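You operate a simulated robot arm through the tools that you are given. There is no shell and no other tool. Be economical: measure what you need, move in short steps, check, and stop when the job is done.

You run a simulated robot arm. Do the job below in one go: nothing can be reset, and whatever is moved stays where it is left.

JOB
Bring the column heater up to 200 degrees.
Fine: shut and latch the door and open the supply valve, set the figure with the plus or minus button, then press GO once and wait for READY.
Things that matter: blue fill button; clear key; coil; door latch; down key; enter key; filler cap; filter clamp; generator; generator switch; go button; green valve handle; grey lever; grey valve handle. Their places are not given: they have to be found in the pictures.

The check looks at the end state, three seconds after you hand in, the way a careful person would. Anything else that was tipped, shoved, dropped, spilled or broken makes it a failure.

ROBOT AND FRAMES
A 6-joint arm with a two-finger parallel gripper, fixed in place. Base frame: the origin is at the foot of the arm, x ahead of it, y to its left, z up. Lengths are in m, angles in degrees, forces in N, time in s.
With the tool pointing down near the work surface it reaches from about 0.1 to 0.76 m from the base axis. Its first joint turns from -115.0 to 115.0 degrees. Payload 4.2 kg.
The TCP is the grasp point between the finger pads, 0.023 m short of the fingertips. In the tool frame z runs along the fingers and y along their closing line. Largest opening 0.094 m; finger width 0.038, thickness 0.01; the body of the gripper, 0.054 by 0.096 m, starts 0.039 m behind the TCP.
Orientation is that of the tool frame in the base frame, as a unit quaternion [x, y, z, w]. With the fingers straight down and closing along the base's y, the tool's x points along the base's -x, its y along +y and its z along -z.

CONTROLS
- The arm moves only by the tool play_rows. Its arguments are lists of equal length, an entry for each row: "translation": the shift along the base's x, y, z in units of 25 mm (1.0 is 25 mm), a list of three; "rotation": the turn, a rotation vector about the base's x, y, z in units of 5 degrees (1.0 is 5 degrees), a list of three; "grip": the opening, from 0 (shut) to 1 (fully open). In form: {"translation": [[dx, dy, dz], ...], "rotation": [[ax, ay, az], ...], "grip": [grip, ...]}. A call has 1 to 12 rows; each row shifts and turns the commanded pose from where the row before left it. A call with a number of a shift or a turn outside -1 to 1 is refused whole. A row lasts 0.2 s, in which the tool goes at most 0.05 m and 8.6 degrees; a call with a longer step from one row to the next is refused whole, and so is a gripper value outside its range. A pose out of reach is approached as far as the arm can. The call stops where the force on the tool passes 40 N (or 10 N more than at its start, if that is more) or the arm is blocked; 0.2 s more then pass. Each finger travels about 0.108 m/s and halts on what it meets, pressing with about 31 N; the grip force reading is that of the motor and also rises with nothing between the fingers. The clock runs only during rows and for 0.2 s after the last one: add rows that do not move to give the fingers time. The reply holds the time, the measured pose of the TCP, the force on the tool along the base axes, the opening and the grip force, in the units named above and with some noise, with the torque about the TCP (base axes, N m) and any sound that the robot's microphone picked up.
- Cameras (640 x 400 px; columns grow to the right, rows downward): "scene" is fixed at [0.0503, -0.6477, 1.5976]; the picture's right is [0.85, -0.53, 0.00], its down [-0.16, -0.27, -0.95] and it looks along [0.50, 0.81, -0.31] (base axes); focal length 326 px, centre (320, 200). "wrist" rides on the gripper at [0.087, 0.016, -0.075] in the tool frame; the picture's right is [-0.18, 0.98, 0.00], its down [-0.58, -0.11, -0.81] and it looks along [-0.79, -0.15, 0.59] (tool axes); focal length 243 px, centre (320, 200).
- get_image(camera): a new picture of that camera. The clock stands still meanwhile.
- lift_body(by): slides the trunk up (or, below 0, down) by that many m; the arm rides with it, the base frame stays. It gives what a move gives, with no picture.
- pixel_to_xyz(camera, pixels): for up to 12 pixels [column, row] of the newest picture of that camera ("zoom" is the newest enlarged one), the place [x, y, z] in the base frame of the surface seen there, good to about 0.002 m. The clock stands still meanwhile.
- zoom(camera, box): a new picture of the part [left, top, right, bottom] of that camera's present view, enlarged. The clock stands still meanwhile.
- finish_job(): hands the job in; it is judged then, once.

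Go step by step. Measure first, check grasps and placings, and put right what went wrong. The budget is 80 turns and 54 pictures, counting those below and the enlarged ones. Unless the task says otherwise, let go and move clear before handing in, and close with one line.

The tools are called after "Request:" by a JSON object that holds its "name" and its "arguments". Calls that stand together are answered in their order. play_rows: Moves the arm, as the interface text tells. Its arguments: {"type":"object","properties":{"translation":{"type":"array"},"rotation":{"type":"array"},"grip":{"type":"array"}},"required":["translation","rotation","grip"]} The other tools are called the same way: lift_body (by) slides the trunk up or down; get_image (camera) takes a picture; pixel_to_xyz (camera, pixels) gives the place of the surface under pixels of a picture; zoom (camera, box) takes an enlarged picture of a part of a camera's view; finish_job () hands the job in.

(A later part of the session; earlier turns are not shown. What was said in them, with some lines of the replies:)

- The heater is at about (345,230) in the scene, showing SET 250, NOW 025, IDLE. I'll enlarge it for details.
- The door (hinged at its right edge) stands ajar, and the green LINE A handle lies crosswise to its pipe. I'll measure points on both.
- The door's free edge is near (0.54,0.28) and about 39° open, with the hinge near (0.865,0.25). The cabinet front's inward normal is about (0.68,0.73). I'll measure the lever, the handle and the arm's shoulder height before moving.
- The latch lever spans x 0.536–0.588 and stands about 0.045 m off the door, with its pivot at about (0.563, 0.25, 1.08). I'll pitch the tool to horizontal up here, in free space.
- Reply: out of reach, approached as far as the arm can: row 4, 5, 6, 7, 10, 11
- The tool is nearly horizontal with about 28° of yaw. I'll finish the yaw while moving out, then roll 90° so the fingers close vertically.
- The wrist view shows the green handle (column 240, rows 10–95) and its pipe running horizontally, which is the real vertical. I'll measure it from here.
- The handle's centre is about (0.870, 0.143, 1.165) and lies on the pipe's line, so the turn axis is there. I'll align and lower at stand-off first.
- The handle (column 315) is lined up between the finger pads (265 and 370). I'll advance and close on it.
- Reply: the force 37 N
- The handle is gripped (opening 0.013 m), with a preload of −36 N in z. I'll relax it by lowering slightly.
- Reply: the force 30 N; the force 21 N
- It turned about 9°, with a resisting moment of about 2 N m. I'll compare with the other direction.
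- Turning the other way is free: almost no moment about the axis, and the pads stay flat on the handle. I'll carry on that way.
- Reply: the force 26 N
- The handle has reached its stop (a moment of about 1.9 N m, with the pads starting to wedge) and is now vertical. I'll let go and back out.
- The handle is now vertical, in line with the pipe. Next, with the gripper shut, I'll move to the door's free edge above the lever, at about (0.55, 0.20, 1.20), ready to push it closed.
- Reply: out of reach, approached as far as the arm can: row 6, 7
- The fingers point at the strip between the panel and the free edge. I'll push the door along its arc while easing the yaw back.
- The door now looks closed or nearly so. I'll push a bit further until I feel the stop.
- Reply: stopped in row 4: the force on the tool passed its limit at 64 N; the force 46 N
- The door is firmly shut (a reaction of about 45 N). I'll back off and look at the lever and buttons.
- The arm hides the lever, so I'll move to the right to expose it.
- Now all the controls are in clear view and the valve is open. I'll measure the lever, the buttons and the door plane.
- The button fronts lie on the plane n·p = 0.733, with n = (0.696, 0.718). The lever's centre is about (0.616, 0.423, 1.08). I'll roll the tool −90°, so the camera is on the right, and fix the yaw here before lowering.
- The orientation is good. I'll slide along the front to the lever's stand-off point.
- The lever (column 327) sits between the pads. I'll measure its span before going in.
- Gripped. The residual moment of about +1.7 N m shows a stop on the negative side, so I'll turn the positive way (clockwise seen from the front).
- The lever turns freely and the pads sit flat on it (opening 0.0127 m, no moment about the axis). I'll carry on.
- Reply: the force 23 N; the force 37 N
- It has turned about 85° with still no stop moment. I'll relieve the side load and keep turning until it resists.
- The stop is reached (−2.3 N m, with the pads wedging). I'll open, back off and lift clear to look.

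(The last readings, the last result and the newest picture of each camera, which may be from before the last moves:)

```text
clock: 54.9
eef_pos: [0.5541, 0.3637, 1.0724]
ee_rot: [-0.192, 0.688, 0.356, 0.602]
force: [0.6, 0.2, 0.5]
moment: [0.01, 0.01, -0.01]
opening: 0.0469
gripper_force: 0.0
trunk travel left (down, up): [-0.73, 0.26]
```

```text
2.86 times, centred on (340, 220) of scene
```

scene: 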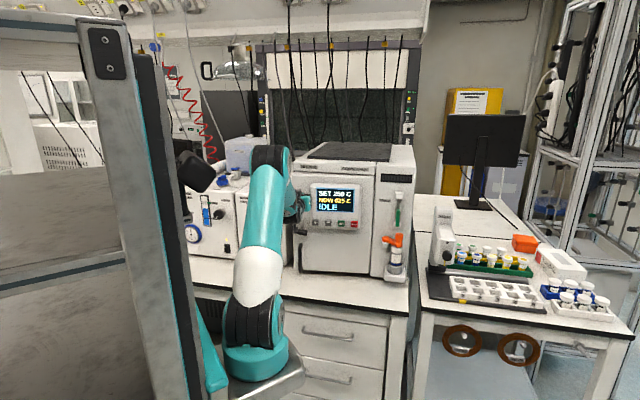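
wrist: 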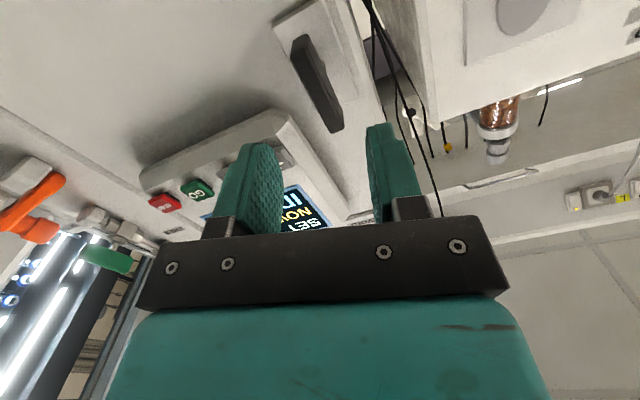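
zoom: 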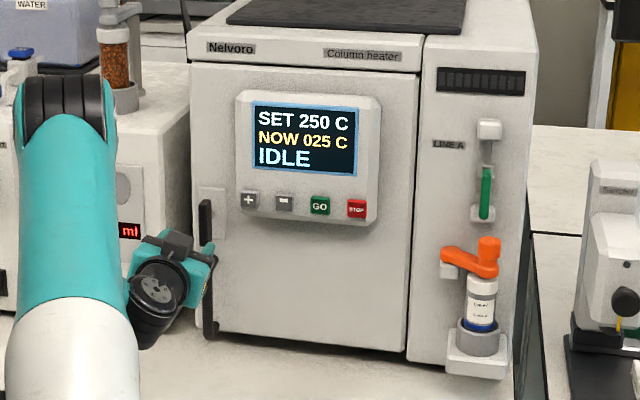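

The latch is vertical and the valve open. I'll close the fingers, roll them back and line up in front of the minus button at (0.697, 0.345, 1.121).

Request:
{"name": "play_rows", "arguments": {"translation": [[0.85, -0.455, 0.39], [0.85, -0.455, 0.39], [0.85, -0.455, 0.39], [0.85, -0.455, 0.39], [0.85, -0.455, 0.39], [0, 0, 0], [0, 0, 0]], "rotation": [[-0.557, -0.574, 0], [-0.557, -0.574, 0], [-0.557, -0.574, 0], [-0.557, -0.574, 0], [-0.557, -0.574, 0], [0, 0, 0], [0, 0, 0]], "grip": [0, 0, 0, 0, 0, 0, 0]}}

Request:
{"name": "get_image", "arguments": {"camera": "wrist"}}

Request:
{"name": "zoom", "arguments": {"camera": "scene", "box": [310, 170, 390, 250]}}

```text
clock: 56.5
eef_pos: [0.6607, 0.3089, 1.1207]
ee_rot: [-0.306, 0.646, 0.243, 0.656]
force: [-0.3, -0.3, -0.6]
moment: [0.01, 0.01, -0.03]
opening: 0.0
gripper_force: 31.3
trunk travel left (down, up): [-0.73, 0.26]
```

```text
22 pictures are left
```

wrist: 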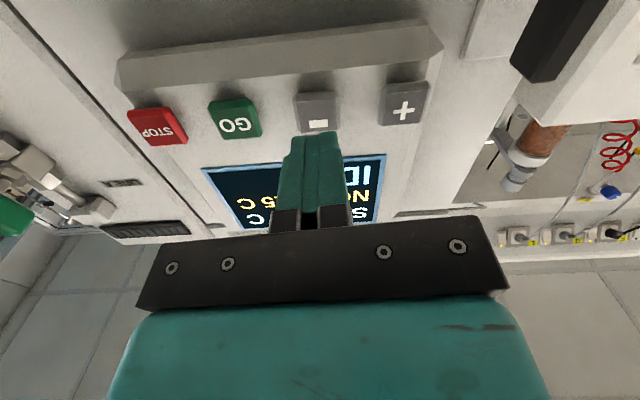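

```text
5.00 times, centred on (350, 210) of scene
```

zoom: 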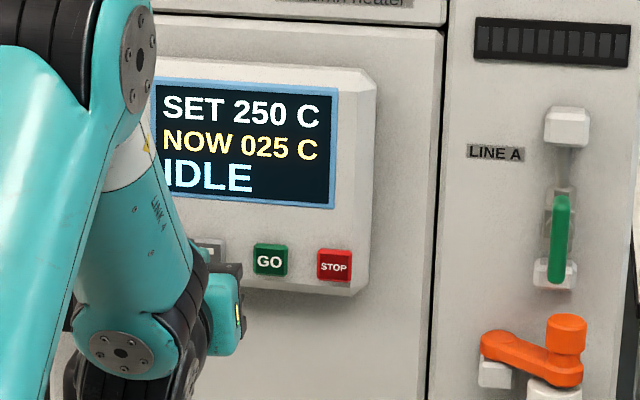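

The fingers are lined up with the minus button and the display stays readable (SET 250). I'll make one press and back off.

Request:
{"name": "play_rows", "arguments": {"translation": [[0.35, 0.36, 0], [0.35, 0.36, 0], [0.14, 0.144, 0], [0.07, 0.072, 0], [0.03, 0.03, 0], [0, 0, 0]], "rotation": [[0, 0, 0], [0, 0, 0], [0, 0, 0], [0, 0, 0], [0, 0, 0], [0, 0, 0]], "grip": [0, 0, 0, 0, 0, 0]}}

Request:
{"name": "zoom", "arguments": {"camera": "scene", "box": [310, 170, 390, 250]}}

```text
clock: 57.9
eef_pos: [0.683, 0.331, 1.1201]
ee_rot: [-0.305, 0.646, 0.242, 0.657]
force: [-6.9, -8.1, -0.6]
moment: [0.08, -0.09, -0.03]
opening: 0.0002
gripper_force: 31.4
trunk travel left (down, up): [-0.73, 0.26]
heard: click
```

```text
5.00 times, centred on (350, 210) of scene
```

zoom: 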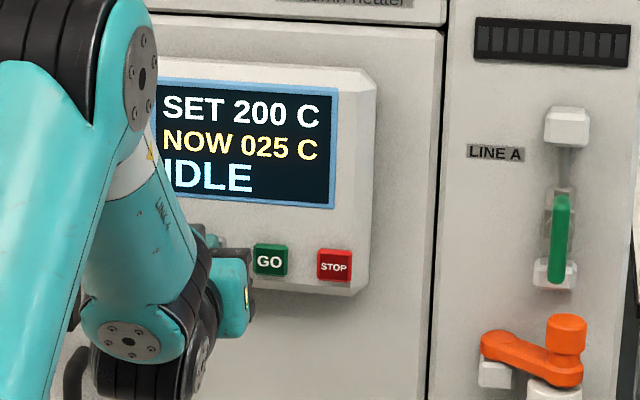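

One click took SET to 200. I'll back off at once and shift 50 mm along to GO.

Request:
{"name": "play_rows", "arguments": {"translation": [[-0.5, -0.51, 0], [-0.3, -0.31, 0], [0.75, -0.73, 0.02], [0.7, -0.68, 0.02], [0, 0, 0]], "rotation": [[0, 0, 0], [0, 0, 0], [0, 0, 0], [0, 0, 0], [0, 0, 0]], "grip": [0, 0, 0, 0, 0]}}

Request:
{"name": "get_image", "arguments": {"camera": "wrist"}}

Request:
{"name": "zoom", "arguments": {"camera": "scene", "box": [310, 170, 390, 250]}}

```text
clock: 59.1
eef_pos: [0.7016, 0.2725, 1.121]
ee_rot: [-0.307, 0.645, 0.243, 0.656]
force: [-0.5, 0.0, -0.5]
moment: [0.0, 0.0, 0.02]
opening: 0.0
gripper_force: 30.6
trunk travel left (down, up): [-0.73, 0.26]
```

```text
19 pictures are left
```

wrist: 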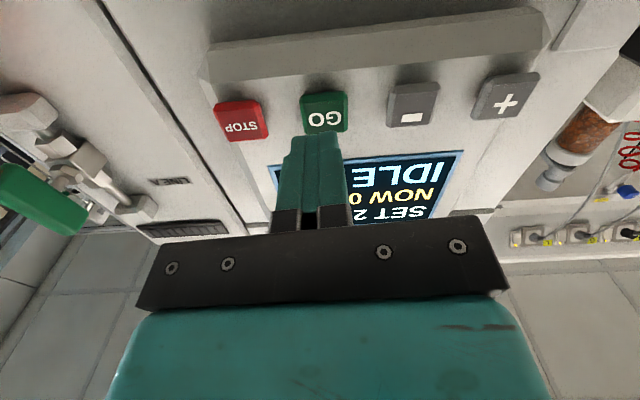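

```text
5.00 times, centred on (350, 210) of scene
```

zoom: 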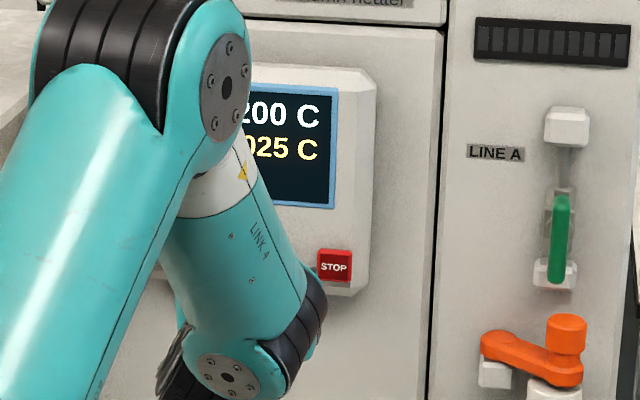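

SET 200 holds and GO is straight ahead of the fingers. I'll press once and retreat.

Request:
{"name": "play_rows", "arguments": {"translation": [[0.35, 0.36, 0], [0.3, 0.31, 0], [0.1, 0.103, 0], [0.08, 0.082, 0], [0, 0, 0], [-0.5, -0.51, 0], [-0.5, -0.51, 0], [0, 0, 0]], "rotation": [[0, 0, 0], [0, 0, 0], [0, 0, 0], [0, 0, 0], [0, 0, 0], [0, 0, 0], [0, 0, 0], [0, 0, 0]], "grip": [0, 0, 0, 0, 0, 0, 0, 0]}}

Request:
{"name": "get_image", "arguments": {"camera": "wrist"}}

```text
clock: 60.9
eef_pos: [0.6974, 0.2689, 1.1214]
ee_rot: [-0.306, 0.645, 0.243, 0.656]
force: [0.1, 0.0, -0.1]
moment: [-0.01, -0.01, 0.01]
opening: 0.0002
gripper_force: 30.6
trunk travel left (down, up): [-0.73, 0.26]
heard: click
```

```text
17 pictures are left
```

wrist: 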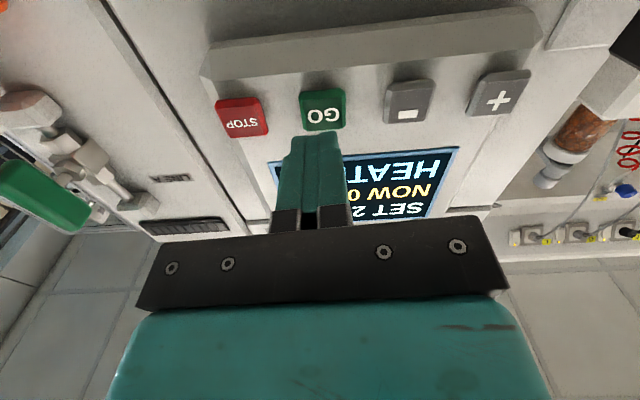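

It clicked and the display now shows HEATING. I'll back well clear and wait.

Request:
{"name": "play_rows", "arguments": {"translation": [[-0.6, -0.7, 0], [-0.6, -0.7, 0], [0.5, -1, 0], [0.5, -1, 0], [0.5, -1, 0], [0.5, -1, 0], [0, 0, 0], [0, 0, 0], [0, 0, 0], [0, 0, 0], [0, 0, 0], [0, 0, 0]], "rotation": [[0, 0, 0], [0, 0, 0], [0, 0, 0], [0, 0, 0], [0, 0, 0], [0, 0, 0], [0, 0, 0], [0, 0, 0], [0, 0, 0], [0, 0, 0], [0, 0, 0], [0, 0, 0]], "grip": [0, 0, 0, 0, 0, 0, 0, 0, 0, 0, 0, 0]}}

Request:
{"name": "lift_body", "arguments": {"by": 0.24}}

Request:
{"name": "zoom", "arguments": {"camera": "scene", "box": [280, 150, 420, 290]}}

```text
clock: 63.5
eef_pos: [0.7187, 0.1339, 1.1209]
ee_rot: [-0.306, 0.646, 0.243, 0.656]
force: [-0.5, 0.0, 0.0]
moment: [0.01, 0.02, 0.03]
opening: 0.0
gripper_force: 31.1
trunk travel left (down, up): [-0.73, 0.26]
```

```text
clock: 66.0
eef_pos: [0.7175, 0.1345, 1.3608]
ee_rot: [-0.306, 0.646, 0.243, 0.656]
force: [0.4, 0.4, 1.1]
moment: [-0.02, 0.03, 0.01]
opening: 0.0
gripper_force: 30.9
trunk travel left (down, up): [-0.97, 0.02]
```

```text
2.86 times, centred on (350, 220) of scene
```

zoom: 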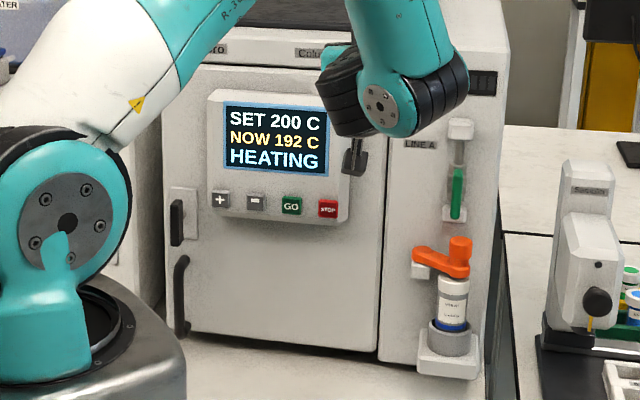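

It reads NOW 192 and HEATING, so I'll wait a little longer.

Request:
{"name": "play_rows", "arguments": {"translation": [[0, 0, 0], [0, 0, 0], [0, 0, 0], [0, 0, 0], [0, 0, 0], [0, 0, 0], [0, 0, 0], [0, 0, 0], [0, 0, 0], [0, 0, 0], [0, 0, 0], [0, 0, 0]], "rotation": [[0, 0, 0], [0, 0, 0], [0, 0, 0], [0, 0, 0], [0, 0, 0], [0, 0, 0], [0, 0, 0], [0, 0, 0], [0, 0, 0], [0, 0, 0], [0, 0, 0], [0, 0, 0]], "grip": [0, 0, 0, 0, 0, 0, 0, 0, 0, 0, 0, 0]}}

Request:
{"name": "get_image", "arguments": {"camera": "scene"}}

Request:
{"name": "zoom", "arguments": {"camera": "scene", "box": [300, 160, 380, 240]}}

```text
clock: 68.6
eef_pos: [0.7178, 0.1344, 1.3603]
ee_rot: [-0.306, 0.645, 0.243, 0.656]
force: [-0.5, 0.4, 0.0]
moment: [-0.02, 0.03, -0.03]
opening: 0.0
gripper_force: 31.2
trunk travel left (down, up): [-0.97, 0.02]
```

```text
15 pictures are left
```

scene: 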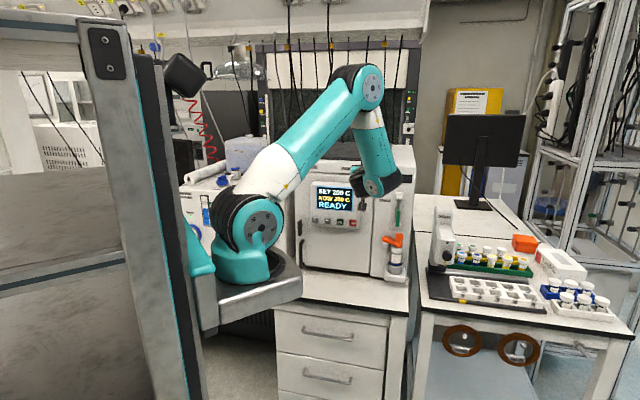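

```text
5.00 times, centred on (340, 200) of scene
```

zoom: 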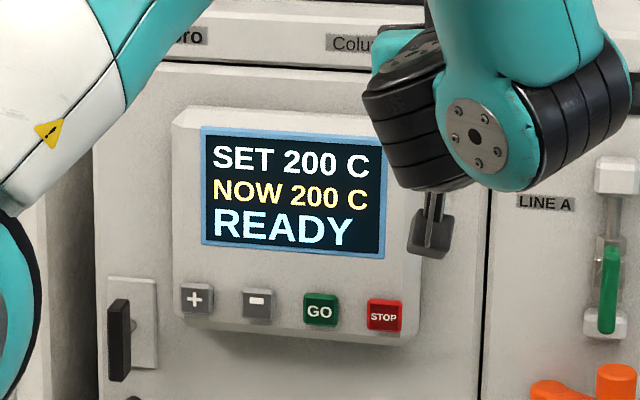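

The display shows SET 200, NOW 200 and READY. The door is latched, the valve open and the arm clear, so I'll hand in.

Request:
{"name": "finish_job", "arguments": {}}

```text
The job is handed in.
```

The column heater is at 200 degrees and showing READY, with the door shut and latched, the supply valve open, and nothing else in the room disturbed that I could see.
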